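You operate a simulated robot arm through the tools that you are given. There is no shell and no other tool. Be economical: measure what you need, move in short steps, check, and stop when the job is done.

You are at the controls of a simulated two-armed robot. One attempt, no reset.

Task
Cook a 3 kg batch of rice and wait for the green lamp.
Fine: shut the pot lid, push the cooker drawer in, cooker lever down, cooker dial to 3 kg, press the cook key.

It is judged by the outcome, as a careful person would: the job done as asked, and still so three seconds after it is handed in. It fails if anything else is knocked over, pushed out of place, dropped, spilled or broken. Lids that push on must go on centred and level and be pressed home; caps that screw on are set level and turned clockwise until they are tight.

Robot
Two 7-joint arms with fingered hands on one trunk that stands fixed in place. Base frame: the origin is at the foot of the trunk, x ahead of it, y to its left, z up. Lengths are in mm, angles in rad, forces in N, time in s.
The left shoulder is at [40, 146, 1129], the right one opposite. With the tool pointing down near the work surface each hand reaches from about 100 to 600 mm from the base axis, measured 20 degrees to its own side. Payload 4 kg a hand.
The tool frame of a hand sits at the grasp point between the pads (the TCP): z along the fingers, y along the line on which they close. The tips reach 26 mm beyond it. Largest opening 148 mm; the body of the gripper starts 73 mm behind the TCP. The gripper is a hand of 3 fingers: y runs from the thumb to the fingers, the wrist lies at [0, 0, -224] in the tool frame.
Orientation is that of the tool frame in the base frame, as [roll, pitch, yaw] about the fixed x, y, z axes, in that order (R = Rz(yaw) Ry(pitch) Rx(roll)). With the fingers straight down and closing along the base's y, the tool's x points along the base's -x, its y along +y and its z along -z.

Tools
- The arms move only by the tool jog_arm. It takes "left_deltas", "right_deltas" or both (then of equal length, played together; a hand with none holds still); each is a list of rows, each an object of numbers (a shift or turn left out is 0): "x", "y", "z": the shift along the base's x, y, z in m; "wx", "wy", "wz": the turn, a rotation vector about the base's x, y, z in rad. In form: [{"x": .., "y": .., "z": .., "wx": .., "wy": .., "wz": ..}, ...]. A call has 1 to 10 rows; each row shifts and turns the commanded pose from where the row before left it. Rows are played at 5 a second. More than 50 mm and 0.15 rad between two rows, and nothing of the call is played. Where a pose cannot be reached the arm comes as near as it can. A force on the tool above 40 N (or 10 N above the force at the start of the call, whichever is more), or a blocked arm, ends the call early, and 0.2 s more pass. In this call time passes only in rows, and 0.2 s behind the last. The reply holds the time, the measured pose of the TCP, the force on the tool along the base axes, the opening and the grip force, in the units named above and with some noise, with the torque about the TCP (base axes, N m) and any sound that the robot's microphone picked up.
- Cameras (640 x 400 px; columns grow to the right, rows downward): "scene" is now at [108.3, 33.7, 1378.3]; the picture's right is [0.37, -0.93, -0.00], its down [-0.33, -0.13, -0.93] and it looks along [0.87, 0.35, -0.36] (base axes); focal length 214 px, centre (320, 200). "left" rides on the left gripper at [-68, -39, -90] in its tool frame; the picture's right is [0.50, -0.87, 0.00], its down [0.66, 0.38, -0.65] and it looks along [0.57, 0.33, 0.76] (tool axes); focal length 222 px, centre (320, 200). "right" rides on the right gripper at [68, -39, -90] in its tool frame; the picture's right is [0.50, 0.87, 0.00], its down [-0.65, 0.38, -0.65] and it looks along [-0.57, 0.33, 0.76] (tool axes); focal length 222 px, centre (320, 200). There is no depth. A picture from a camera that has moved, and an enlarged one, comes with that camera's place and axes in the base frame and with its lens.
- capture(camera): a new picture of that camera. It takes no simulated time.
- lift_body(by): slides the trunk up (or, below 0, down) by that many mm; the arms and the scene camera ride with it, the base frame stays. It gives what a move gives, with no picture.
- curl_fingers(finger1, finger2, thumb_bend, hand): sets how far each is bent, from 0 (flat) to 100 (curled in); at 30 the hand is open as for a grip, at 70 the pads meet at the TCP. One left out holds its place. A second passes; each finger stops where it meets its share of the squeeze, and holds until it gets a number again. It is the only way to open and close the hand. It gives what a move gives, with no picture; readings hold the bend of each and the force on the fingers (four entries, about 0 where the hand has none), thumb and palm.
- aim_head(pan, tilt): turns the head with the scene camera to pan (to the left, within 1.501 rad either way) and tilt (down, from -0.506 to 1.204), counted from straight ahead of the robot. It gives what a move gives.
- inspect(camera, box): a new picture of the part [left, top, right, bottom] of that camera's present view, enlarged. It takes no simulated time.
- close_job(): hands the job in; it is judged then, once.

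Work in short steps. Places have to be worked out from the pictures, the camera data and where the tool is seen: move nearer, look again, correct. Check each grasp and each placing, and mend what went wrong. You have 120 turns and 74 pictures in all, those below and enlarged ones among them. Open the grippers and draw the arms clear of the work before you hand the job in, unless the task says otherwise; then end with one line.

The tools are called after ">>>" by a JSON object that holds its "method" and its "body". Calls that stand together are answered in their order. jog_arm: Moves the arms, as the interface text tells. Its arguments: {"type":"object","properties":{"left_deltas":{"type":"array","items":{"type":"object","properties":{"x":{"type":"number"},"y":{"type":"number"},"z":{"type":"number"},"wx":{"type":"number"},"wy":{"type":"number"},"wz":{"type":"number"}}}},"right_deltas":{"type":"array","items":{"type":"object","properties":{"x":{"type":"number"},"y":{"type":"number"},"z":{"type":"number"},"wx":{"type":"number"},"wy":{"type":"number"},"wz":{"type":"number"}}}}},"required":[]} The other tools are called the same way: lift_body (by) slides the trunk up or down; curl_fingers (finger1, finger2, thumb_bend, hand) moves the fingers one by one; aim_head (pan, tilt) turns the head that bears the scene camera; capture (camera) takes a picture; inspect (camera, box) takes an enlarged picture of a part of a camera's view; close_job () hands the job in.

At the start:

```text
time: 0.0
left_tool_pos: [400.3, 481.1, 1296.1]
left_orientation: [-3.141, -0.001, -3.141]
left_wrist_force: [0.9, 1.2, -0.3]
left_wrist_torque: [-0.03, -0.02, 0.02]
left_finger_gap: 147.7
left_grasp_force: 0.1
left_shape: jaw
left_bend: [30.0, 30.0, 30.0]
left_finger forces: [0.0, 0.1, 0.0, 0.0, 0.0, 0.1]
right_tool_pos: [312.7, 19.0, 1325.0]
right_orientation: [3.14, -0.002, 3.14]
right_wrist_force: [0.3, 0.3, -0.3]
right_wrist_torque: [0.02, 0.03, 0.0]
right_finger_gap: 147.8
right_grasp_force: 0.1
right_shape: jaw
right_bend: [30.0, 30.0, 30.0]
right_finger forces: [0.0, 0.0, 0.0, 0.1, 0.0, 0.0]
trunk travel left (down, up): [-300.0, 206.0]
head pan, tilt: [0.38, 0.367]
```

scene: 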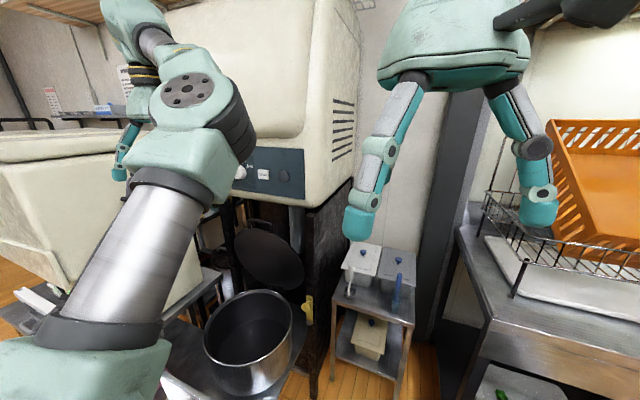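
right: 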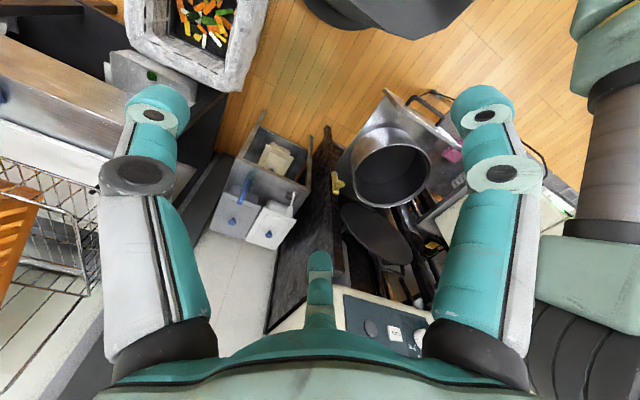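
left: 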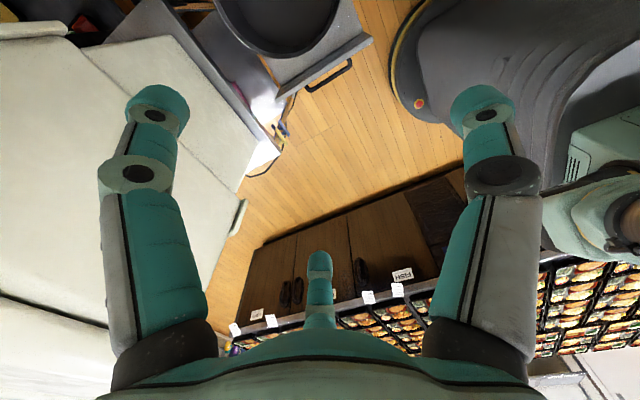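

The left arm blocks part of the view. I enlarge the cooker region of the scene view first.

>>> {"method": "inspect", "body": {"camera": "scene", "box": [180, 120, 420, 400]}}

>>> {"method": "inspect", "body": {"camera": "right", "box": [300, 70, 560, 370]}}

```text
1.43 times, centred on (300, 260) of scene
camera zoom: at [108.3, 33.7, 1378.3], right [0.37, -0.93, 0.0], down [-0.33, -0.13, -0.93], along [0.87, 0.35, -0.36], focal length 306 px, centre (349, 114)
```

zoom: 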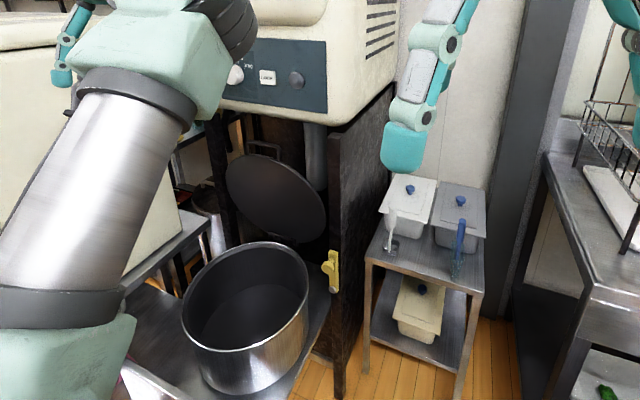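

```text
1.33 times, centred on (430, 220) of right
camera zoom: at [243.7, -20.0, 1415.9], right [-0.5, 0.87, 0.0], down [0.66, 0.38, 0.65], along [0.57, 0.33, -0.76], focal length 296 px, centre (173, 173)
```

zoom: 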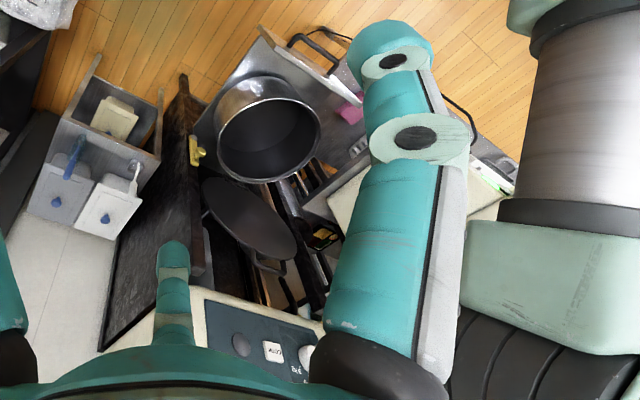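

Pot rim is around (560,515,620) and the panel's key around (780,545,1180). I swing the left arm aside and the right arm back for a clear view.

>>> {"method": "jog_arm", "body": {"left_deltas": [{"x": -0.04, "y": 0.03}, {"x": -0.04, "y": 0.03}, {"x": -0.04, "y": 0.03}, {"x": -0.04, "y": 0.03}, {"x": -0.04, "y": 0.03}], "right_deltas": [{"y": -0.045}, {"y": -0.045}, {"y": -0.045}, {"y": -0.045}, {"y": -0.045}]}}

>>> {"method": "aim_head", "body": {"pan": 0.6, "tilt": 0.55}}

>>> {"method": "capture", "body": {"camera": "scene"}}

```text
time: 1.2
left_tool_pos: [198.0, 630.9, 1294.4]
left_orientation: [-3.14, 0.002, 3.14]
left_wrist_force: [-1.0, -0.2, 0.2]
left_wrist_torque: [-0.02, -0.03, 0.01]
left_finger_gap: 148.1
left_grasp_force: 0.1
left_shape: jaw
left_bend: [30.0, 30.0, 30.0]
left_finger forces: [0.0, 0.0, 0.0, 0.0, 0.0, 0.0]
right_tool_pos: [309.5, -204.7, 1327.1]
right_orientation: [-3.14, 0.001, -3.14]
right_wrist_force: [-0.8, 0.3, 0.3]
right_wrist_torque: [0.02, -0.02, 0.01]
right_finger_gap: 147.9
right_grasp_force: 0.1
right_shape: jaw
right_bend: [30.0, 30.0, 30.0]
right_finger forces: [0.1, 0.0, 0.0, 0.0, 0.1, 0.0]
trunk travel left (down, up): [-300.0, 206.0]
head pan, tilt: [0.38, 0.367]
```

```text
time: 1.9
left_tool_pos: [200.8, 631.8, 1294.3]
left_orientation: [3.141, 0.0, 3.139]
left_wrist_force: [-0.2, 0.3, 0.3]
left_wrist_torque: [-0.01, 0.0, -0.02]
left_finger_gap: 147.8
left_grasp_force: 0.0
left_shape: jaw
left_bend: [30.0, 30.0, 30.0]
left_finger forces: [0.0, 0.1, 0.0, 0.0, 0.1, 0.0]
right_tool_pos: [313.5, -205.4, 1325.4]
right_orientation: [-3.141, -0.002, -3.142]
right_wrist_force: [0.1, -0.1, -0.5]
right_wrist_torque: [0.01, -0.01, 0.0]
right_finger_gap: 147.7
right_grasp_force: 0.0
right_shape: jaw
right_bend: [30.0, 30.0, 30.0]
right_finger forces: [0.0, 0.0, 0.1, 0.0, 0.0, 0.1]
trunk travel left (down, up): [-300.0, 206.0]
head pan, tilt: [0.6, 0.55]
```

```text
68 pictures are left
camera scene: at [96.3, 49.9, 1361.5], right [0.56, -0.83, 0.0], down [-0.43, -0.29, -0.85], along [0.7, 0.48, -0.52], focal length 214 px, centre (320, 200)
```

scene: 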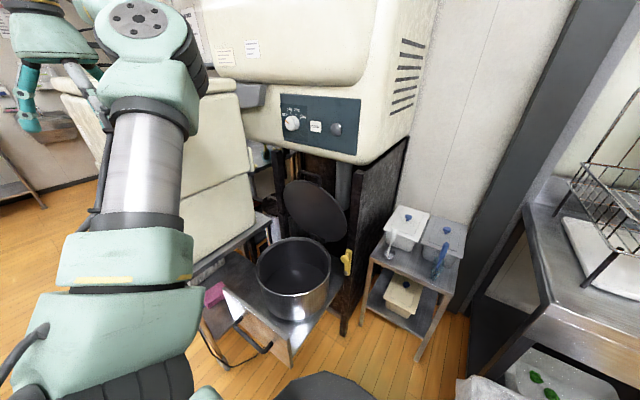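

Now the cooker is visible. I zoom on the panel and on the drawer/pot/lever.

>>> {"method": "inspect", "body": {"camera": "scene", "box": [255, 80, 375, 160]}}

>>> {"method": "inspect", "body": {"camera": "scene", "box": [190, 160, 370, 380]}}

```text
5.00 times, centred on (315, 120) of scene
camera zoom: at [96.3, 49.9, 1361.5], right [0.56, -0.83, 0.0], down [-0.43, -0.29, -0.85], along [0.7, 0.48, -0.52], focal length 1072 px, centre (345, 600)
```

zoom: 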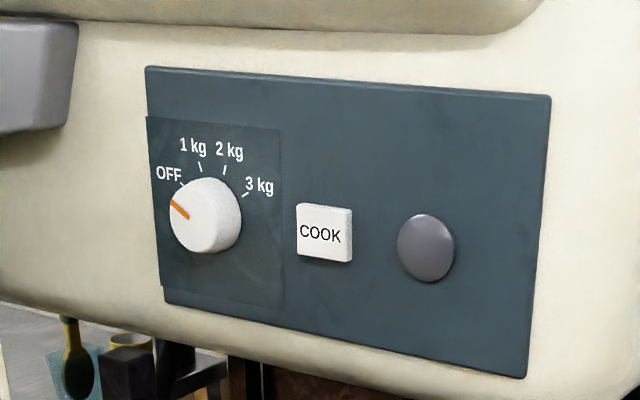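

```text
1.82 times, centred on (280, 270) of scene
camera zoom: at [96.3, 49.9, 1361.5], right [0.56, -0.83, 0.0], down [-0.43, -0.29, -0.85], along [0.7, 0.48, -0.52], focal length 390 px, centre (393, 73)
```

zoom: 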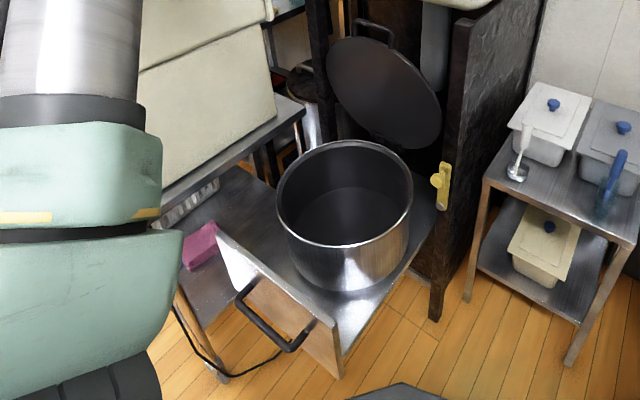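

Geometry so far: cooker faces -x; drawer handle ≈(270,465,580), pot ≈(562,514,620), lid ≈(676,470,880), lever ≈(690,324,660), key ≈(790,545,1170). I turn the left hand to point forward (camera then looks forward-down), then lower the trunk for reach and stereo.

>>> {"method": "jog_arm", "body": {"left_deltas": [{"x": 0.02, "y": -0.01, "wy": -0.15}, {"x": 0.02, "y": -0.01, "wy": -0.15}, {"x": 0.02, "y": -0.01, "wy": -0.15}, {"x": 0.02, "y": -0.01, "wy": -0.15}, {"x": 0.02, "y": -0.01, "wy": -0.15}, {"x": 0.02, "y": -0.01, "wy": -0.15}, {"x": 0.02, "y": -0.01, "wy": -0.15}, {"x": 0.02, "y": -0.01, "wy": -0.15}, {"x": 0.02, "y": -0.01, "wy": -0.15}, {"x": 0.02, "y": -0.01, "wy": -0.15}]}}

>>> {"method": "jog_arm", "body": {"left_deltas": [{"wy": -0.07}]}}

>>> {"method": "capture", "body": {"camera": "left"}}

>>> {"method": "capture", "body": {"camera": "scene"}}

```text
time: 4.2
left_tool_pos: [401.2, 530.0, 1294.4]
left_orientation: [3.131, 1.504, 3.13]
left_wrist_force: [0.4, 0.6, -0.5]
left_wrist_torque: [0.06, 0.01, 0.02]
left_finger_gap: 147.9
left_grasp_force: 0.0
left_shape: jaw
left_bend: [30.0, 30.0, 30.0]
left_finger forces: [0.0, 0.0, 0.0, 0.0, 0.0, 0.1]
right_tool_pos: [313.7, -205.4, 1325.9]
right_orientation: [3.141, -0.003, -3.142]
right_wrist_force: [1.0, -1.3, -0.4]
right_wrist_torque: [0.03, 0.03, 0.01]
right_finger_gap: 147.9
right_grasp_force: 0.1
right_shape: jaw
right_bend: [30.0, 30.0, 30.0]
right_finger forces: [0.0, 0.0, 0.0, 0.0, 0.0, 0.0]
trunk travel left (down, up): [-300.0, 206.0]
head pan, tilt: [0.6, 0.55]
```

```text
time: 4.5
left_tool_pos: [401.3, 530.3, 1294.7]
left_orientation: [1.794, 1.569, 1.791]
left_wrist_force: [-0.3, -0.9, -0.9]
left_wrist_torque: [0.03, 0.02, 0.0]
left_finger_gap: 147.9
left_grasp_force: 0.0
left_shape: jaw
left_bend: [30.0, 30.0, 30.0]
left_finger forces: [0.0, 0.1, 0.1, 0.0, 0.0, 0.0]
right_tool_pos: [313.1, -206.4, 1326.2]
right_orientation: [3.141, -0.001, 3.14]
right_wrist_force: [-0.2, 0.1, 0.2]
right_wrist_torque: [0.03, -0.01, -0.04]
right_finger_gap: 148.0
right_grasp_force: 0.0
right_shape: jaw
right_bend: [30.0, 30.0, 30.0]
right_finger forces: [0.0, 0.0, 0.0, 0.0, 0.0, 0.0]
trunk travel left (down, up): [-300.0, 206.0]
head pan, tilt: [0.6, 0.55]
```

```text
65 pictures are left
camera left: at [310.1, 492.6, 1362.8], right [0.0, -0.87, -0.5], down [-0.65, 0.38, -0.66], along [0.76, 0.33, -0.57], focal length 222 px, centre (320, 200)
```

left: 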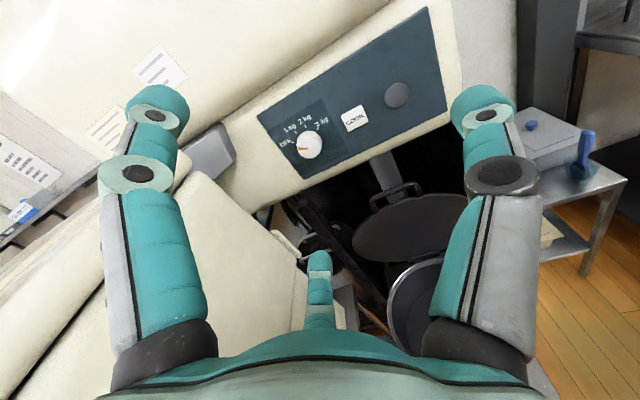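

```text
64 pictures are left
camera scene: at [95.6, 50.2, 1361.5], right [0.56, -0.83, 0.0], down [-0.43, -0.3, -0.85], along [0.7, 0.48, -0.52], focal length 214 px, centre (320, 200)
```

scene: 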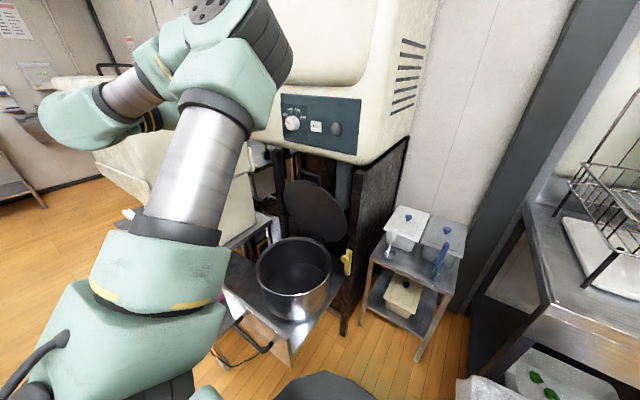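

The left view shows the lid nearly vertical at x≈725, centre z≈830, with a loop handle at its top edge (~z 1000). I lower the trunk 100 mm and look again in detail.

>>> {"method": "lift_body", "body": {"by": -100}}

>>> {"method": "inspect", "body": {"camera": "left", "box": [240, 120, 480, 400]}}

>>> {"method": "inspect", "body": {"camera": "scene", "box": [220, 80, 380, 320]}}

```text
time: 5.9
left_tool_pos: [400.6, 530.4, 1195.5]
left_orientation: [3.125, 1.569, 3.124]
left_wrist_force: [0.6, 0.1, -0.6]
left_wrist_torque: [0.02, 0.02, -0.01]
left_finger_gap: 148.1
left_grasp_force: 0.1
left_shape: jaw
left_bend: [30.0, 30.0, 30.0]
left_finger forces: [0.1, 0.0, 0.0, 0.1, 0.0, 0.0]
right_tool_pos: [313.5, -205.2, 1228.9]
right_orientation: [-3.141, -0.003, 3.141]
right_wrist_force: [0.1, -0.1, -0.3]
right_wrist_torque: [-0.03, -0.02, 0.01]
right_finger_gap: 147.9
right_grasp_force: 0.0
right_shape: jaw
right_bend: [30.0, 30.0, 30.0]
right_finger forces: [0.0, 0.0, 0.0, 0.0, 0.0, 0.0]
trunk travel left (down, up): [-200.0, 306.0]
head pan, tilt: [0.6, 0.55]
```

```text
1.43 times, centred on (360, 260) of left
camera zoom: at [310.4, 492.2, 1263.9], right [0.0, -0.87, -0.5], down [-0.65, 0.38, -0.65], along [0.76, 0.33, -0.57], focal length 317 px, centre (263, 114)
```

zoom: 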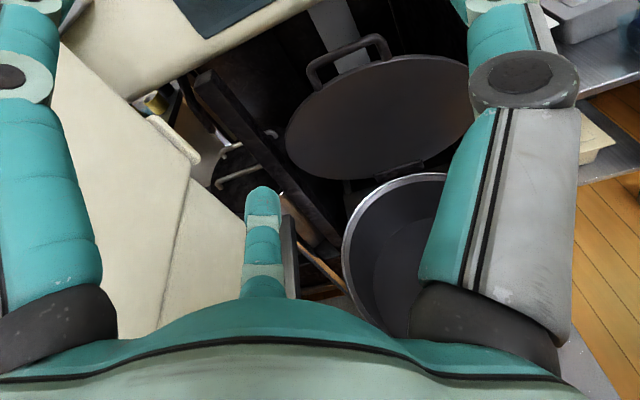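

```text
1.67 times, centred on (300, 200) of scene
camera zoom: at [95.8, 49.8, 1262.4], right [0.56, -0.83, 0.0], down [-0.43, -0.3, -0.85], along [0.7, 0.48, -0.52], focal length 358 px, centre (353, 200)
```

zoom: 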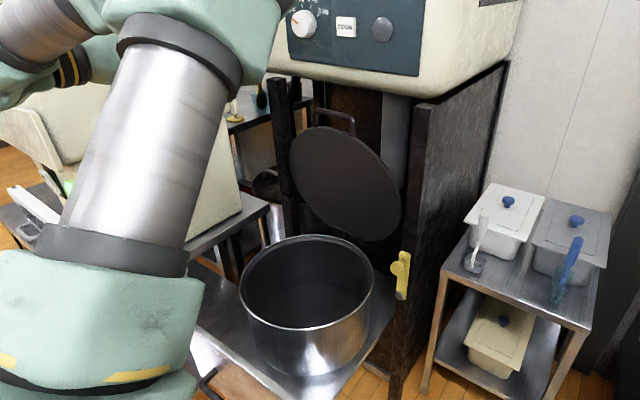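

Refined: handle bar centre ≈(689,500,1023), along y (452–554); hinge ≈(760,500,640); lid leans ~11° forward, radius to bar ≈389. I roll the left hand so the thumb is up/behind, pitch it 45° down and narrow the opening.

>>> {"method": "jog_arm", "body": {"left_deltas": [{"x": 0.01, "y": -0.003, "z": -0.005, "wx": -0.15}, {"x": 0.01, "y": -0.003, "z": -0.005, "wx": -0.15}, {"x": 0.01, "y": -0.003, "z": -0.005, "wx": -0.15}, {"x": 0.01, "y": -0.003, "z": -0.005, "wx": -0.15}, {"x": 0.01, "y": -0.003, "z": -0.005, "wx": -0.15}, {"x": 0.01, "y": -0.003, "z": -0.005, "wx": -0.15}, {"x": 0.01, "y": -0.003, "z": -0.005, "wx": -0.15}, {"x": 0.01, "y": -0.003, "z": -0.005, "wx": -0.15}, {"x": 0.01, "y": -0.003, "z": -0.005, "wx": -0.15}, {"x": 0.01, "y": -0.003, "z": -0.005, "wx": -0.15}]}}

>>> {"method": "jog_arm", "body": {"left_deltas": [{"wx": -0.07}, {"x": 0.01, "wy": 0.15}, {"x": 0.01, "wy": 0.15}, {"x": 0.01, "wy": 0.15}, {"x": 0.01, "wy": 0.15}, {"x": 0.01, "wy": 0.15}, {"x": 0.01, "wy": 0.035}]}}

>>> {"method": "curl_fingers", "body": {"hand": "left", "finger1": 48, "finger2": 48, "thumb_bend": 48}}

>>> {"method": "capture", "body": {"camera": "left"}}

>>> {"method": "capture", "body": {"camera": "scene"}}

```text
time: 8.1
left_tool_pos: [476.9, 497.1, 1132.7]
left_orientation: [-1.569, 0.071, -1.576]
left_wrist_force: [-0.3, -0.6, 0.0]
left_wrist_torque: [0.0, -0.02, 0.0]
left_finger_gap: 148.0
left_grasp_force: 0.0
left_shape: jaw
left_bend: [30.0, 30.0, 30.0]
left_finger forces: [0.0, 0.0, 0.1, 0.1, 0.0, 0.1]
left hand out of reach, approached as far as the arm can: row 10
right_tool_pos: [310.6, -204.9, 1229.1]
right_orientation: [-3.141, 0.0, -3.139]
right_wrist_force: [-0.6, 0.2, 0.3]
right_wrist_torque: [-0.01, 0.01, 0.0]
right_finger_gap: 148.0
right_grasp_force: 0.0
right_shape: jaw
right_bend: [30.0, 30.0, 30.0]
right_finger forces: [0.0, 0.0, 0.0, 0.0, 0.0, 0.0]
trunk travel left (down, up): [-200.0, 306.0]
head pan, tilt: [0.6, 0.55]
```

```text
time: 9.7
left_tool_pos: [394.4, 482.6, 1058.3]
left_orientation: [-2.355, 0.0, -1.575]
left_wrist_force: [0.0, 0.2, -0.7]
left_wrist_torque: [-0.03, 0.02, -0.03]
left_finger_gap: 147.9
left_grasp_force: 0.1
left_shape: jaw
left_bend: [30.0, 30.0, 30.0]
left_finger forces: [0.0, 0.1, 0.0, 0.0, 0.0, 0.0]
left hand out of reach, approached as far as the arm can: row 1, 2, 3, 4, 5, 6, 7
right_tool_pos: [315.1, -205.3, 1227.2]
right_orientation: [3.141, -0.002, -3.141]
right_wrist_force: [0.5, 0.7, -0.3]
right_wrist_torque: [0.02, 0.01, 0.0]
right_finger_gap: 147.9
right_grasp_force: 0.1
right_shape: jaw
right_bend: [30.0, 30.0, 30.0]
right_finger forces: [0.0, 0.0, 0.2, 0.0, 0.1, 0.0]
trunk travel left (down, up): [-200.0, 306.0]
head pan, tilt: [0.6, 0.55]
```

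```text
time: 10.7
left_tool_pos: [394.5, 484.2, 1058.9]
left_orientation: [-2.354, 0.003, -1.576]
left_wrist_force: [-0.5, 0.6, 0.4]
left_wrist_torque: [-0.01, -0.01, -0.01]
left_finger_gap: 69.3
left_grasp_force: 0.1
left_shape: fingers
left_bend: [48.0, 48.0, 48.0]
left_finger forces: [0.0, 0.0, 0.0, 0.0, 0.0, 0.0]
right_tool_pos: [313.5, -205.8, 1227.8]
right_orientation: [3.141, -0.001, -3.141]
right_wrist_force: [0.0, 0.5, 0.1]
right_wrist_torque: [-0.02, 0.01, 0.0]
right_finger_gap: 148.1
right_grasp_force: 0.0
right_shape: jaw
right_bend: [30.0, 30.0, 30.0]
right_finger forces: [0.0, 0.1, 0.0, 0.0, 0.0, 0.0]
trunk travel left (down, up): [-200.0, 306.0]
head pan, tilt: [0.6, 0.55]
```

```text
61 pictures are left
camera left: at [358.5, 552.7, 1150.7], right [0.61, -0.5, 0.61], down [-0.73, -0.65, 0.19], along [0.3, -0.57, -0.77], focal length 222 px, centre (320, 200)
```

left: 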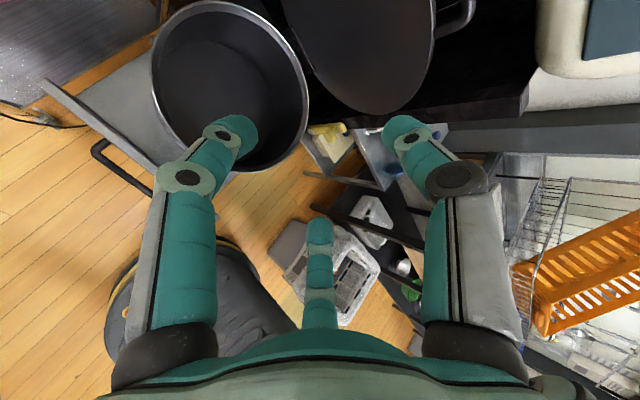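

```text
60 pictures are left
camera scene: at [96.0, 49.8, 1262.4], right [0.56, -0.83, 0.0], down [-0.43, -0.3, -0.85], along [0.7, 0.48, -0.52], focal length 214 px, centre (320, 200)
```

scene: 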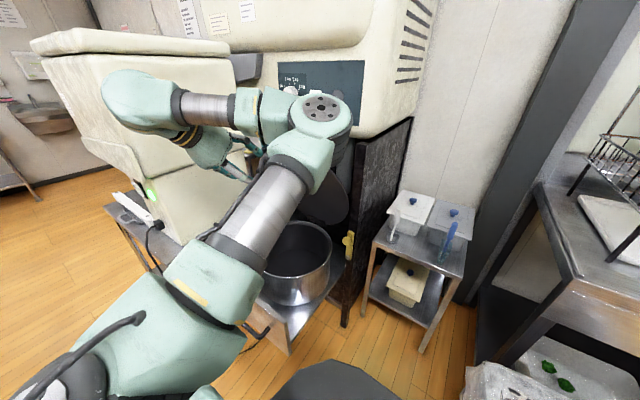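

This roll direction runs out of reach. The hand's three digits sit 120° apart, so a +30° roll puts one finger up, which serves as well. I undo the pitch and roll back.

>>> {"method": "jog_arm", "body": {"left_deltas": [{"x": -0.02, "z": 0.005, "wy": -0.15}, {"x": -0.02, "z": 0.005, "wy": -0.15}, {"x": -0.02, "z": 0.005, "wy": -0.15}, {"x": -0.02, "z": 0.005, "wy": -0.15}, {"x": -0.02, "z": 0.005, "wy": -0.15}, {"x": -0.02, "z": 0.005, "wy": -0.035}]}}

>>> {"method": "jog_arm", "body": {"left_deltas": [{"wx": 0.15}, {"wx": 0.15}, {"wx": 0.15}, {"wx": 0.15}, {"wx": 0.15}, {"wx": 0.15}, {"wx": 0.15}, {"wx": 0.15}, {"wx": 0.15}, {"wx": 0.15}]}}

>>> {"method": "jog_arm", "body": {"left_deltas": [{"wx": 0.15}, {"wx": 0.15}, {"wx": 0.15}, {"wx": 0.144}]}}

```text
time: 12.1
left_tool_pos: [273.8, 483.2, 1089.2]
left_orientation: [-1.57, 0.003, -1.573]
left_wrist_force: [-0.1, 0.0, 0.5]
left_wrist_torque: [-0.01, -0.01, 0.03]
left_finger_gap: 69.1
left_grasp_force: 0.0
left_shape: fingers
left_bend: [48.0, 48.0, 48.0]
left_finger forces: [0.0, 0.0, 0.1, 0.0, 0.0, 0.0]
right_tool_pos: [312.9, -207.2, 1227.6]
right_orientation: [3.141, -0.001, -3.141]
right_wrist_force: [0.4, 1.1, 0.3]
right_wrist_torque: [-0.02, -0.05, 0.01]
right_finger_gap: 147.9
right_grasp_force: 0.0
right_shape: jaw
right_bend: [30.0, 30.0, 30.0]
right_finger forces: [0.0, 0.0, 0.0, 0.0, 0.0, 0.1]
trunk travel left (down, up): [-200.0, 306.0]
head pan, tilt: [0.6, 0.55]
```

```text
time: 14.3
left_tool_pos: [274.5, 483.8, 1088.6]
left_orientation: [-1.6, 1.504, -1.599]
left_wrist_force: [-0.3, 0.0, -0.5]
left_wrist_torque: [0.01, 0.0, 0.04]
left_finger_gap: 69.2
left_grasp_force: 0.0
left_shape: fingers
left_bend: [48.0, 48.0, 48.0]
left_finger forces: [0.1, 0.0, 0.0, 0.0, 0.0, 0.0]
right_tool_pos: [312.4, -205.9, 1226.8]
right_orientation: [-3.141, -0.001, -3.141]
right_wrist_force: [0.1, 0.0, -0.3]
right_wrist_torque: [0.01, -0.02, 0.01]
right_finger_gap: 148.0
right_grasp_force: 0.1
right_shape: jaw
right_bend: [30.0, 30.0, 30.0]
right_finger forces: [0.0, 0.1, 0.1, 0.0, 0.1, 0.0]
trunk travel left (down, up): [-200.0, 306.0]
head pan, tilt: [0.6, 0.55]
```

```text
time: 15.3
left_tool_pos: [273.5, 483.4, 1089.0]
left_orientation: [1.571, 1.044, 1.572]
left_wrist_force: [-0.9, 0.2, 1.1]
left_wrist_torque: [-0.01, 0.01, 0.0]
left_finger_gap: 69.1
left_grasp_force: 0.1
left_shape: fingers
left_bend: [48.0, 48.0, 48.0]
left_finger forces: [0.0, 0.1, 0.0, 0.0, 0.1, 0.0]
right_tool_pos: [311.7, -205.4, 1226.8]
right_orientation: [3.141, -0.003, -3.141]
right_wrist_force: [0.1, 0.7, 0.1]
right_wrist_torque: [0.0, 0.0, 0.0]
right_finger_gap: 147.8
right_grasp_force: 0.1
right_shape: jaw
right_bend: [30.0, 30.0, 30.0]
right_finger forces: [0.1, 0.1, 0.0, 0.1, 0.0, 0.0]
trunk travel left (down, up): [-200.0, 306.0]
head pan, tilt: [0.6, 0.55]
```

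Roll achieved: one finger is now on top. I move forward while pitching down 45°.

>>> {"method": "jog_arm", "body": {"left_deltas": [{"x": 0.04, "y": 0.002, "z": 0.003, "wy": 0.1}, {"x": 0.04, "y": 0.002, "z": 0.003, "wy": 0.1}, {"x": 0.04, "y": 0.002, "z": 0.003, "wy": 0.1}, {"x": 0.04, "y": 0.002, "z": 0.003, "wy": 0.1}, {"x": 0.04, "y": 0.002, "z": 0.003, "wy": 0.1}, {"x": 0.04, "y": 0.002, "z": 0.003, "wy": 0.1}, {"x": 0.04, "y": 0.002, "z": 0.003, "wy": 0.1}, {"x": 0.04, "y": 0.002, "z": 0.003, "wy": 0.085}]}}

>>> {"method": "capture", "body": {"camera": "left"}}

>>> {"method": "capture", "body": {"camera": "scene"}}

```text
time: 17.1
left_tool_pos: [595.0, 500.2, 1111.8]
left_orientation: [2.681, 0.657, 2.458]
left_wrist_force: [1.0, -0.6, -0.1]
left_wrist_torque: [0.01, 0.03, -0.02]
left_finger_gap: 69.2
left_grasp_force: 0.0
left_shape: fingers
left_bend: [48.0, 48.0, 48.0]
left_finger forces: [0.2, 0.1, 0.0, 0.1, 0.1, 0.1]
right_tool_pos: [314.3, -204.0, 1227.8]
right_orientation: [-3.141, -0.002, -3.142]
right_wrist_force: [0.5, -0.2, -0.2]
right_wrist_torque: [-0.01, 0.02, 0.02]
right_finger_gap: 147.6
right_grasp_force: 0.0
right_shape: jaw
right_bend: [30.0, 30.0, 30.0]
right_finger forces: [0.0, 0.0, 0.0, 0.0, 0.1, 0.0]
trunk travel left (down, up): [-200.0, 306.0]
head pan, tilt: [0.6, 0.55]
```

```text
59 pictures are left
camera left: at [558.8, 434.3, 1203.5], right [-0.61, -0.5, -0.61], down [-0.73, 0.66, 0.2], along [0.3, 0.57, -0.77], focal length 222 px, centre (320, 200)
```

left: 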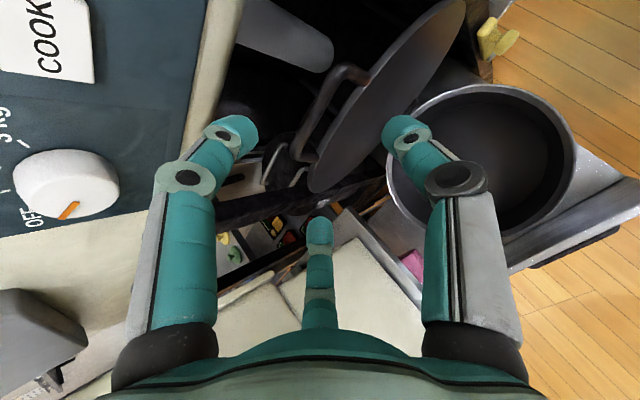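

```text
58 pictures are left
camera scene: at [96.7, 51.1, 1262.3], right [0.56, -0.83, 0.0], down [-0.43, -0.3, -0.85], along [0.7, 0.48, -0.52], focal length 214 px, centre (320, 200)
```

scene: 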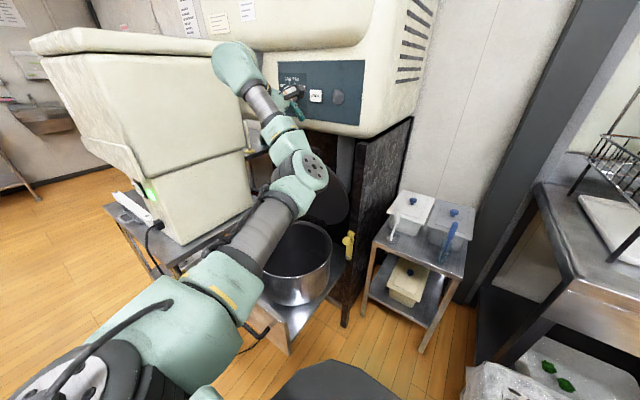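

The bar re-triangulates to (686,504,1020), matching. I advance ~110 mm along the fingers so the bar lies between upper finger and the two lower digits.

>>> {"method": "jog_arm", "body": {"left_deltas": [{"x": 0.02, "y": 0.001, "z": -0.02}, {"x": 0.02, "y": 0.001, "z": -0.02}, {"x": 0.02, "z": -0.02}, {"x": 0.01, "z": -0.01}, {"x": 0.008, "z": -0.008}]}}

>>> {"method": "capture", "body": {"camera": "left"}}

```text
time: 18.3
left_tool_pos: [670.8, 501.6, 1035.1]
left_orientation: [2.677, 0.658, 2.457]
left_wrist_force: [-1.3, -0.2, -0.2]
left_wrist_torque: [0.01, 0.06, -0.06]
left_finger_gap: 69.3
left_grasp_force: 0.3
left_shape: fingers
left_bend: [48.0, 48.0, 48.0]
left_finger forces: [0.1, 0.0, 0.0, 0.1, 1.1, 0.0]
right_tool_pos: [313.2, -205.8, 1226.1]
right_orientation: [-3.141, -0.001, -3.141]
right_wrist_force: [0.1, -0.3, 0.2]
right_wrist_torque: [0.01, 0.0, -0.01]
right_finger_gap: 147.8
right_grasp_force: 0.1
right_shape: jaw
right_bend: [30.0, 30.0, 30.0]
right_finger forces: [0.1, 0.0, 0.1, 0.0, 0.1, 0.1]
trunk travel left (down, up): [-200.0, 306.0]
head pan, tilt: [0.6, 0.55]
```

```text
57 pictures are left
camera left: at [635.3, 435.3, 1126.6], right [-0.61, -0.5, -0.61], down [-0.73, 0.65, 0.2], along [0.3, 0.57, -0.77], focal length 222 px, centre (320, 200)
```

left: 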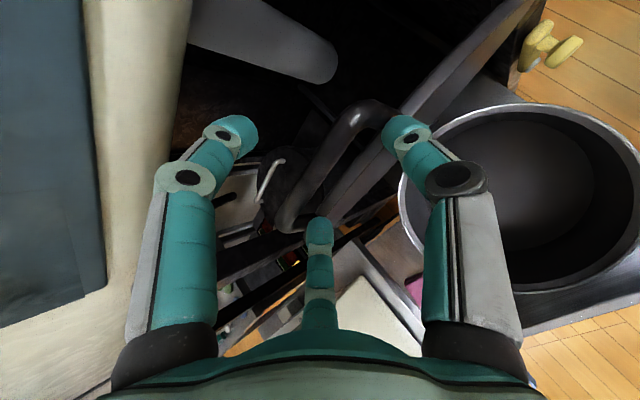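

The bar lies between the upper finger and the lower pair; the thumb lightly touches. I curl finger1 to see if it is the upper one.

>>> {"method": "curl_fingers", "body": {"hand": "left", "finger1": 60}}

>>> {"method": "capture", "body": {"camera": "left"}}

```text
time: 19.3
left_tool_pos: [670.5, 502.1, 1034.0]
left_orientation: [2.678, 0.657, 2.457]
left_wrist_force: [-0.5, -0.6, 0.3]
left_wrist_torque: [-0.02, 0.04, -0.01]
left_finger_gap: 50.6
left_grasp_force: 0.5
left_shape: fingers
left_bend: [60.0, 48.0, 48.0]
left_finger forces: [0.1, 0.0, 0.0, 0.1, 0.9, 0.0]
right_tool_pos: [313.1, -205.2, 1227.4]
right_orientation: [3.14, -0.001, -3.141]
right_wrist_force: [-0.8, 0.1, 0.7]
right_wrist_torque: [0.05, -0.01, 0.02]
right_finger_gap: 147.7
right_grasp_force: 0.0
right_shape: jaw
right_bend: [30.0, 30.0, 30.0]
right_finger forces: [0.0, 0.0, 0.1, 0.0, 0.0, 0.0]
trunk travel left (down, up): [-200.0, 306.0]
head pan, tilt: [0.6, 0.55]
```

```text
56 pictures are left
camera left: at [635.2, 435.2, 1126.5], right [-0.61, -0.5, -0.61], down [-0.73, 0.65, 0.2], along [0.3, 0.57, -0.77], focal length 222 px, centre (320, 200)
```

left: 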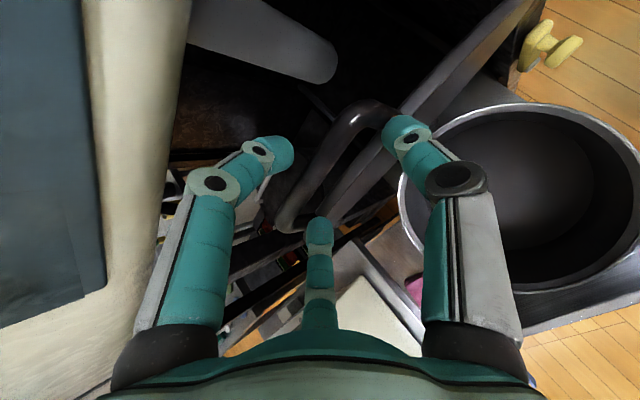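

Finger1 is the upper finger and is closing behind the bar. I curl it further until it touches.

>>> {"method": "curl_fingers", "body": {"hand": "left", "finger1": 78}}

>>> {"method": "capture", "body": {"camera": "left"}}

```text
time: 20.3
left_tool_pos: [670.5, 502.5, 1034.4]
left_orientation: [2.678, 0.658, 2.458]
left_wrist_force: [-1.2, 2.7, 5.3]
left_wrist_torque: [0.09, 0.14, -0.35]
left_finger_gap: 42.4
left_grasp_force: 8.0
left_shape: fingers
left_bend: [73.0, 48.0, 48.0]
left_finger forces: [8.2, 0.0, 0.0, 0.0, 8.6, 0.0]
right_tool_pos: [311.9, -206.3, 1227.3]
right_orientation: [3.141, 0.0, -3.141]
right_wrist_force: [-0.1, -0.9, 0.3]
right_wrist_torque: [0.02, -0.03, 0.0]
right_finger_gap: 147.7
right_grasp_force: 0.1
right_shape: jaw
right_bend: [30.0, 30.0, 30.0]
right_finger forces: [0.1, 0.1, 0.0, 0.0, 0.1, 0.0]
trunk travel left (down, up): [-200.0, 306.0]
head pan, tilt: [0.6, 0.55]
```

```text
55 pictures are left
camera left: at [634.6, 435.4, 1127.1], right [-0.61, -0.5, -0.61], down [-0.73, 0.65, 0.2], along [0.3, 0.57, -0.77], focal length 222 px, centre (320, 200)
```

left: 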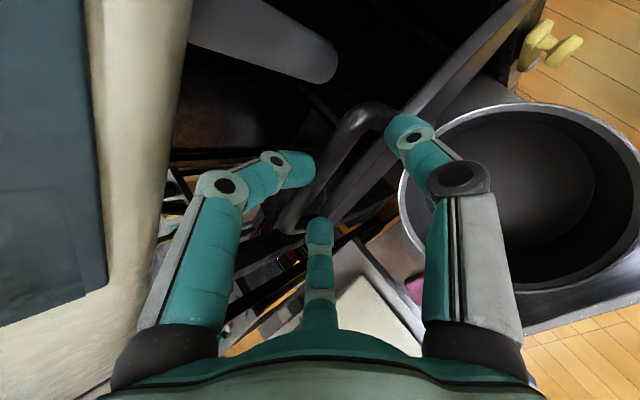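

Bar is pinched with 8 N. I start pulling the lid forward along its arc, in a first small step.

>>> {"method": "jog_arm", "body": {"left_deltas": [{"x": -0.02, "z": -0.0045, "wy": -0.03}, {"x": -0.02, "z": -0.0055, "wy": -0.03}, {"x": -0.02, "z": -0.0065, "wy": -0.03}]}}

>>> {"method": "capture", "body": {"camera": "left"}}

```text
time: 21.1
left_tool_pos: [609.7, 502.3, 1019.0]
left_orientation: [2.597, 0.728, 2.408]
left_wrist_force: [-3.3, 1.6, 9.0]
left_wrist_torque: [0.2, 0.05, -0.33]
left_finger_gap: 42.0
left_grasp_force: 10.9
left_shape: fingers
left_bend: [74.0, 48.0, 48.0]
left_finger forces: [12.3, 0.1, 0.0, 0.0, 8.3, 0.0]
right_tool_pos: [311.1, -206.0, 1227.4]
right_orientation: [3.14, 0.002, 3.139]
right_wrist_force: [-0.7, -0.2, -0.1]
right_wrist_torque: [-0.01, -0.02, -0.03]
right_finger_gap: 148.0
right_grasp_force: 0.0
right_shape: jaw
right_bend: [30.0, 30.0, 30.0]
right_finger forces: [0.0, 0.0, 0.0, 0.0, 0.0, 0.0]
trunk travel left (down, up): [-200.0, 306.0]
head pan, tilt: [0.6, 0.55]
```

```text
54 pictures are left
camera left: at [565.9, 435.2, 1107.4], right [-0.55, -0.5, -0.67], down [-0.75, 0.65, 0.13], along [0.37, 0.57, -0.73], focal length 222 px, centre (320, 200)
```

left: 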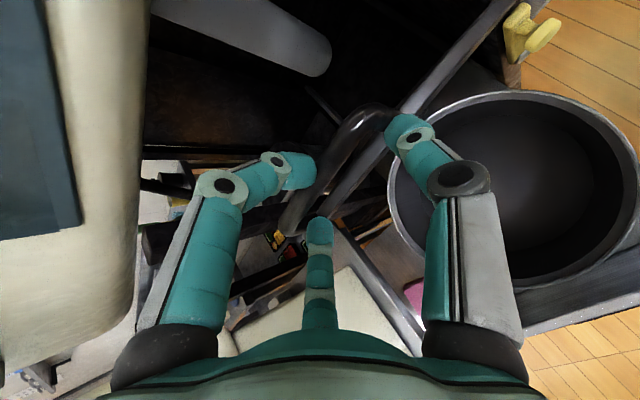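

The lid follows smoothly. I continue along the arc to about 50°.

>>> {"method": "jog_arm", "body": {"left_deltas": [{"x": -0.0312, "z": -0.0129, "wy": -0.05}, {"x": -0.03, "z": -0.0156, "wy": -0.05}, {"x": -0.0285, "z": -0.0181, "wy": -0.05}, {"x": -0.0268, "z": -0.0206, "wy": -0.05}, {"x": -0.0249, "z": -0.0228, "wy": -0.05}, {"x": -0.0228, "z": -0.0249, "wy": -0.05}]}}

>>> {"method": "capture", "body": {"camera": "left"}}

>>> {"method": "capture", "body": {"camera": "scene"}}

```text
time: 22.5
left_tool_pos: [447.2, 503.9, 904.1]
left_orientation: [2.267, 0.927, 2.16]
left_wrist_force: [-2.9, 0.6, 0.7]
left_wrist_torque: [0.27, 0.06, -0.12]
left_finger_gap: 40.5
left_grasp_force: 6.4
left_shape: fingers
left_bend: [76.0, 48.0, 46.0]
left_finger forces: [6.9, 0.0, 0.0, 0.1, 6.0, 0.1]
right_tool_pos: [311.7, -204.1, 1227.3]
right_orientation: [3.141, 0.0, -3.141]
right_wrist_force: [-0.3, 0.3, -0.3]
right_wrist_torque: [-0.01, -0.01, -0.04]
right_finger_gap: 147.7
right_grasp_force: 0.0
right_shape: jaw
right_bend: [30.0, 30.0, 30.0]
right_finger forces: [0.0, 0.0, 0.1, 0.0, 0.1, 0.0]
trunk travel left (down, up): [-200.0, 306.0]
head pan, tilt: [0.6, 0.55]
```

```text
53 pictures are left
camera left: at [379.2, 436.5, 974.8], right [-0.33, -0.5, -0.8], down [-0.75, 0.66, -0.1], along [0.57, 0.57, -0.59], focal length 222 px, centre (320, 200)
```

left: 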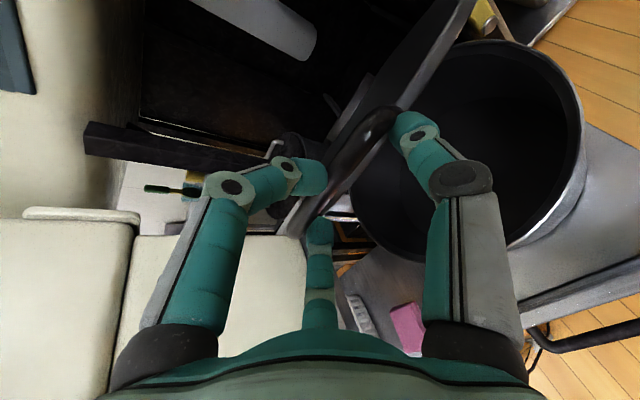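

```text
52 pictures are left
camera scene: at [95.3, 50.7, 1262.4], right [0.56, -0.83, 0.0], down [-0.43, -0.3, -0.85], along [0.7, 0.48, -0.52], focal length 214 px, centre (320, 200)
```

scene: 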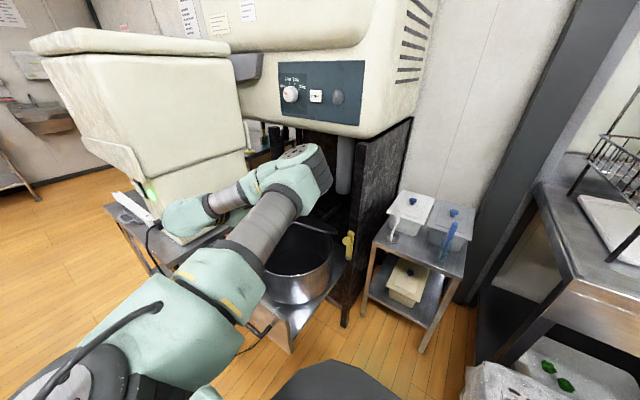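

Continuing the arc to about 78° (bar ≈ 80 mm above closed).

>>> {"method": "jog_arm", "body": {"left_deltas": [{"x": -0.0206, "z": -0.0268, "wy": -0.05}, {"x": -0.0181, "z": -0.0285, "wy": -0.05}, {"x": -0.0156, "z": -0.03, "wy": -0.05}, {"x": -0.0129, "z": -0.0312, "wy": -0.05}, {"x": -0.0102, "z": -0.0322, "wy": -0.05}, {"x": -0.005, "z": -0.02, "wy": -0.03}]}}

>>> {"method": "capture", "body": {"camera": "left"}}

>>> {"method": "capture", "body": {"camera": "scene"}}

```text
time: 23.9
left_tool_pos: [366.0, 512.8, 767.5]
left_orientation: [1.833, 1.031, 1.795]
left_wrist_force: [0.0, -0.6, -3.0]
left_wrist_torque: [0.05, 0.05, -0.02]
left_finger_gap: 36.7
left_grasp_force: 0.5
left_shape: fingers
left_bend: [77.0, 48.0, 47.0]
left_finger forces: [0.0, 0.9, 0.0, 0.0, 1.4, 0.1]
left hand out of reach, approached as far as the arm can: row 5, 6
right_tool_pos: [313.3, -205.0, 1227.4]
right_orientation: [-3.142, -0.003, -3.141]
right_wrist_force: [0.4, 0.5, -0.6]
right_wrist_torque: [-0.02, 0.04, -0.01]
right_finger_gap: 147.8
right_grasp_force: 0.0
right_shape: jaw
right_bend: [30.0, 30.0, 30.0]
right_finger forces: [0.0, 0.0, 0.1, 0.0, 0.0, 0.1]
trunk travel left (down, up): [-200.0, 306.0]
head pan, tilt: [0.6, 0.55]
```

```text
51 pictures are left
camera left: at [281.4, 447.1, 819.9], right [-0.12, -0.5, -0.86], down [-0.7, 0.66, -0.29], along [0.71, 0.57, -0.42], focal length 222 px, centre (320, 200)
```

left: 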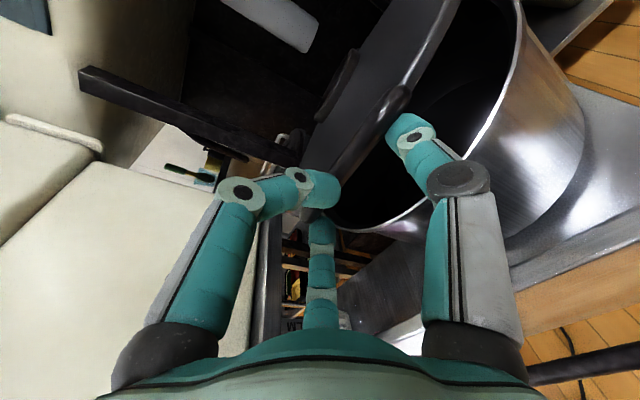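

```text
50 pictures are left
camera scene: at [95.7, 50.0, 1262.5], right [0.56, -0.83, 0.0], down [-0.43, -0.3, -0.85], along [0.7, 0.48, -0.52], focal length 214 px, centre (320, 200)
```

scene: 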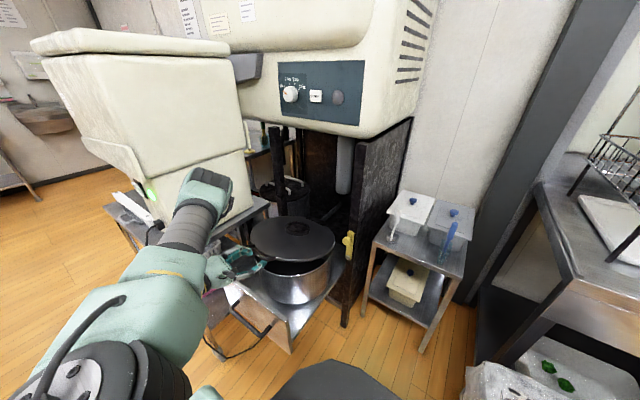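

The lid is ~70° closed, the arm is at its low reach limit; I use the trunk to continue down.

>>> {"method": "lift_body", "body": {"by": -50}}

>>> {"method": "jog_arm", "body": {"left_deltas": [{"x": -0.008}]}}

>>> {"method": "capture", "body": {"camera": "left"}}

```text
time: 24.8
left_tool_pos: [365.9, 513.2, 718.5]
left_orientation: [1.834, 1.032, 1.797]
left_wrist_force: [-2.7, -0.5, -2.6]
left_wrist_torque: [0.02, 0.1, 0.02]
left_finger_gap: 35.6
left_grasp_force: 1.4
left_shape: fingers
left_bend: [78.0, 48.0, 48.0]
left_finger forces: [0.3, 1.7, 0.0, 0.0, 1.6, 0.0]
right_tool_pos: [312.7, -206.7, 1177.1]
right_orientation: [-3.14, 0.0, -3.141]
right_wrist_force: [-0.7, 1.1, 0.1]
right_wrist_torque: [0.05, 0.02, 0.02]
right_finger_gap: 147.8
right_grasp_force: 0.0
right_shape: jaw
right_bend: [30.0, 30.0, 30.0]
right_finger forces: [0.1, 0.0, 0.0, 0.1, 0.0, 0.0]
trunk travel left (down, up): [-150.0, 356.0]
head pan, tilt: [0.6, 0.55]
```

```text
time: 25.2
left_tool_pos: [358.2, 513.3, 719.2]
left_orientation: [1.836, 1.033, 1.797]
left_wrist_force: [-0.6, 0.0, -2.9]
left_wrist_torque: [0.09, 0.08, 0.01]
left_finger_gap: 35.7
left_grasp_force: 0.8
left_shape: fingers
left_bend: [78.0, 48.0, 48.0]
left_finger forces: [0.0, 0.3, 0.0, 0.0, 1.6, 0.0]
right_tool_pos: [312.5, -206.3, 1177.8]
right_orientation: [3.141, -0.001, 3.14]
right_wrist_force: [0.8, -0.3, -0.1]
right_wrist_torque: [-0.02, -0.01, -0.01]
right_finger_gap: 147.9
right_grasp_force: 0.1
right_shape: jaw
right_bend: [30.0, 30.0, 30.0]
right_finger forces: [0.1, 0.0, 0.0, 0.0, 0.1, 0.0]
trunk travel left (down, up): [-150.0, 356.0]
head pan, tilt: [0.6, 0.55]
```

```text
49 pictures are left
camera left: at [274.1, 446.8, 770.0], right [-0.12, -0.5, -0.86], down [-0.7, 0.66, -0.29], along [0.71, 0.57, -0.43], focal length 222 px, centre (320, 200)
```

left: 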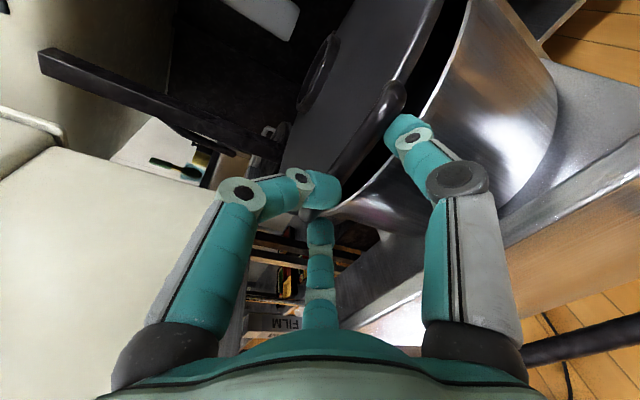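

The lid rests on thumb and finger2. Lower another 35 mm, backing off slightly with the arc.

>>> {"method": "lift_body", "body": {"by": -35}}

>>> {"method": "jog_arm", "body": {"left_deltas": [{"x": -0.008}]}}

>>> {"method": "capture", "body": {"camera": "left"}}

>>> {"method": "inspect", "body": {"camera": "scene", "box": [180, 150, 380, 340]}}

```text
time: 26.0
left_tool_pos: [357.9, 512.7, 682.2]
left_orientation: [1.836, 1.032, 1.798]
left_wrist_force: [0.0, -0.3, 0.2]
left_wrist_torque: [-0.01, 0.0, 0.0]
left_finger_gap: 34.8
left_grasp_force: 0.1
left_shape: fingers
left_bend: [78.0, 48.0, 48.0]
left_finger forces: [0.0, 0.0, 0.1, 0.1, 0.0, 0.0]
right_tool_pos: [312.0, -204.9, 1141.5]
right_orientation: [3.14, -0.002, -3.14]
right_wrist_force: [-0.1, -0.1, 0.1]
right_wrist_torque: [0.0, -0.05, -0.03]
right_finger_gap: 147.8
right_grasp_force: 0.0
right_shape: jaw
right_bend: [30.0, 30.0, 30.0]
right_finger forces: [0.1, 0.0, 0.0, 0.1, 0.1, 0.1]
trunk travel left (down, up): [-115.0, 391.0]
head pan, tilt: [0.6, 0.55]
```

```text
time: 26.4
left_tool_pos: [349.2, 513.9, 684.0]
left_orientation: [1.833, 1.034, 1.799]
left_wrist_force: [0.7, -0.3, -0.7]
left_wrist_torque: [-0.02, 0.0, -0.02]
left_finger_gap: 34.8
left_grasp_force: 0.1
left_shape: fingers
left_bend: [78.0, 48.0, 48.0]
left_finger forces: [0.1, 0.1, 0.0, 0.0, 0.0, 0.1]
right_tool_pos: [313.2, -204.1, 1141.3]
right_orientation: [-3.141, 0.0, 3.14]
right_wrist_force: [-0.5, -0.2, 0.3]
right_wrist_torque: [-0.01, 0.01, 0.01]
right_finger_gap: 147.8
right_grasp_force: 0.1
right_shape: jaw
right_bend: [30.0, 30.0, 30.0]
right_finger forces: [0.0, 0.1, 0.0, 0.1, 0.0, 0.0]
trunk travel left (down, up): [-115.0, 391.0]
head pan, tilt: [0.6, 0.55]
```

```text
48 pictures are left
camera left: at [265.6, 447.0, 734.3], right [-0.12, -0.5, -0.86], down [-0.7, 0.66, -0.29], along [0.71, 0.57, -0.43], focal length 222 px, centre (320, 200)
```

left: 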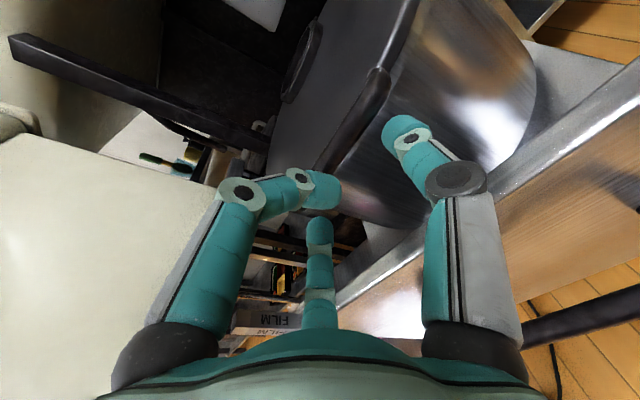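

```text
2.11 times, centred on (280, 245) of scene
camera zoom: at [95.6, 50.1, 1176.6], right [0.56, -0.83, 0.0], down [-0.43, -0.3, -0.85], along [0.7, 0.48, -0.52], focal length 452 px, centre (404, 105)
```

zoom: 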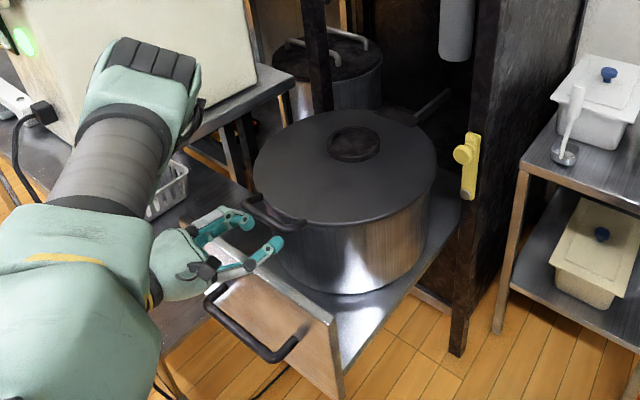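

The lid looks closed and level with no load on the hand. I back the hand off and check the lid's fit.

>>> {"method": "jog_arm", "body": {"left_deltas": [{"x": -0.02}, {"x": -0.02}, {"x": -0.02}]}}

>>> {"method": "inspect", "body": {"camera": "scene", "box": [230, 190, 350, 300]}}

>>> {"method": "capture", "body": {"camera": "left"}}

```text
time: 27.2
left_tool_pos: [290.8, 513.3, 685.4]
left_orientation: [1.834, 1.031, 1.795]
left_wrist_force: [0.8, 0.3, -0.3]
left_wrist_torque: [-0.04, 0.01, -0.04]
left_finger_gap: 34.9
left_grasp_force: 0.1
left_shape: fingers
left_bend: [78.0, 48.0, 48.0]
left_finger forces: [0.0, 0.0, 0.0, 0.0, 0.0, 0.0]
right_tool_pos: [312.2, -204.4, 1141.5]
right_orientation: [3.14, 0.0, 3.141]
right_wrist_force: [0.4, -0.1, -0.6]
right_wrist_torque: [0.01, -0.02, 0.01]
right_finger_gap: 148.1
right_grasp_force: 0.0
right_shape: jaw
right_bend: [30.0, 30.0, 30.0]
right_finger forces: [0.0, 0.0, 0.0, 0.0, 0.1, 0.1]
trunk travel left (down, up): [-115.0, 391.0]
head pan, tilt: [0.6, 0.55]
```

```text
3.64 times, centred on (290, 245) of scene
camera zoom: at [95.2, 50.1, 1176.6], right [0.56, -0.83, 0.0], down [-0.43, -0.3, -0.85], along [0.7, 0.48, -0.52], focal length 780 px, centre (429, 36)
```

zoom: 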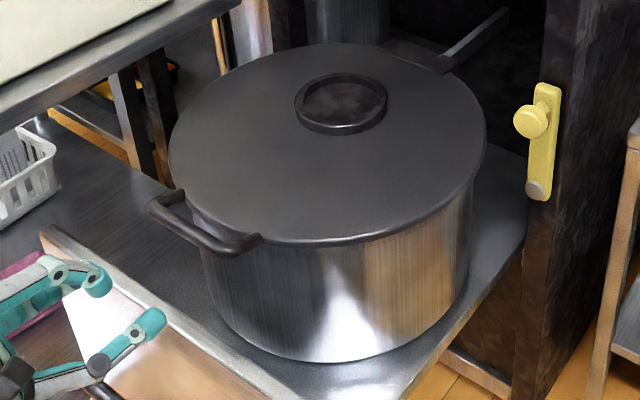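

```text
45 pictures are left
camera left: at [206.1, 446.5, 735.7], right [-0.12, -0.5, -0.86], down [-0.7, 0.66, -0.29], along [0.71, 0.56, -0.42], focal length 222 px, centre (320, 200)
```

left: 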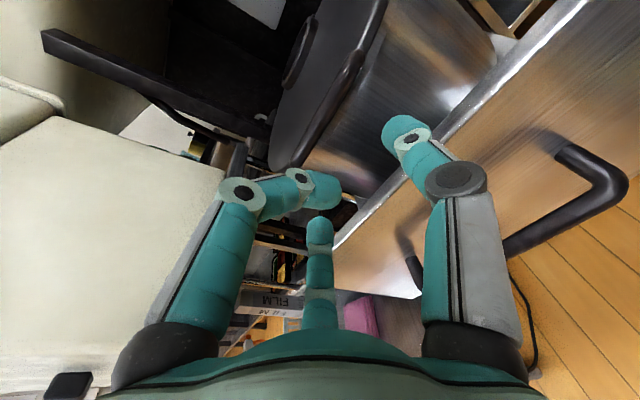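

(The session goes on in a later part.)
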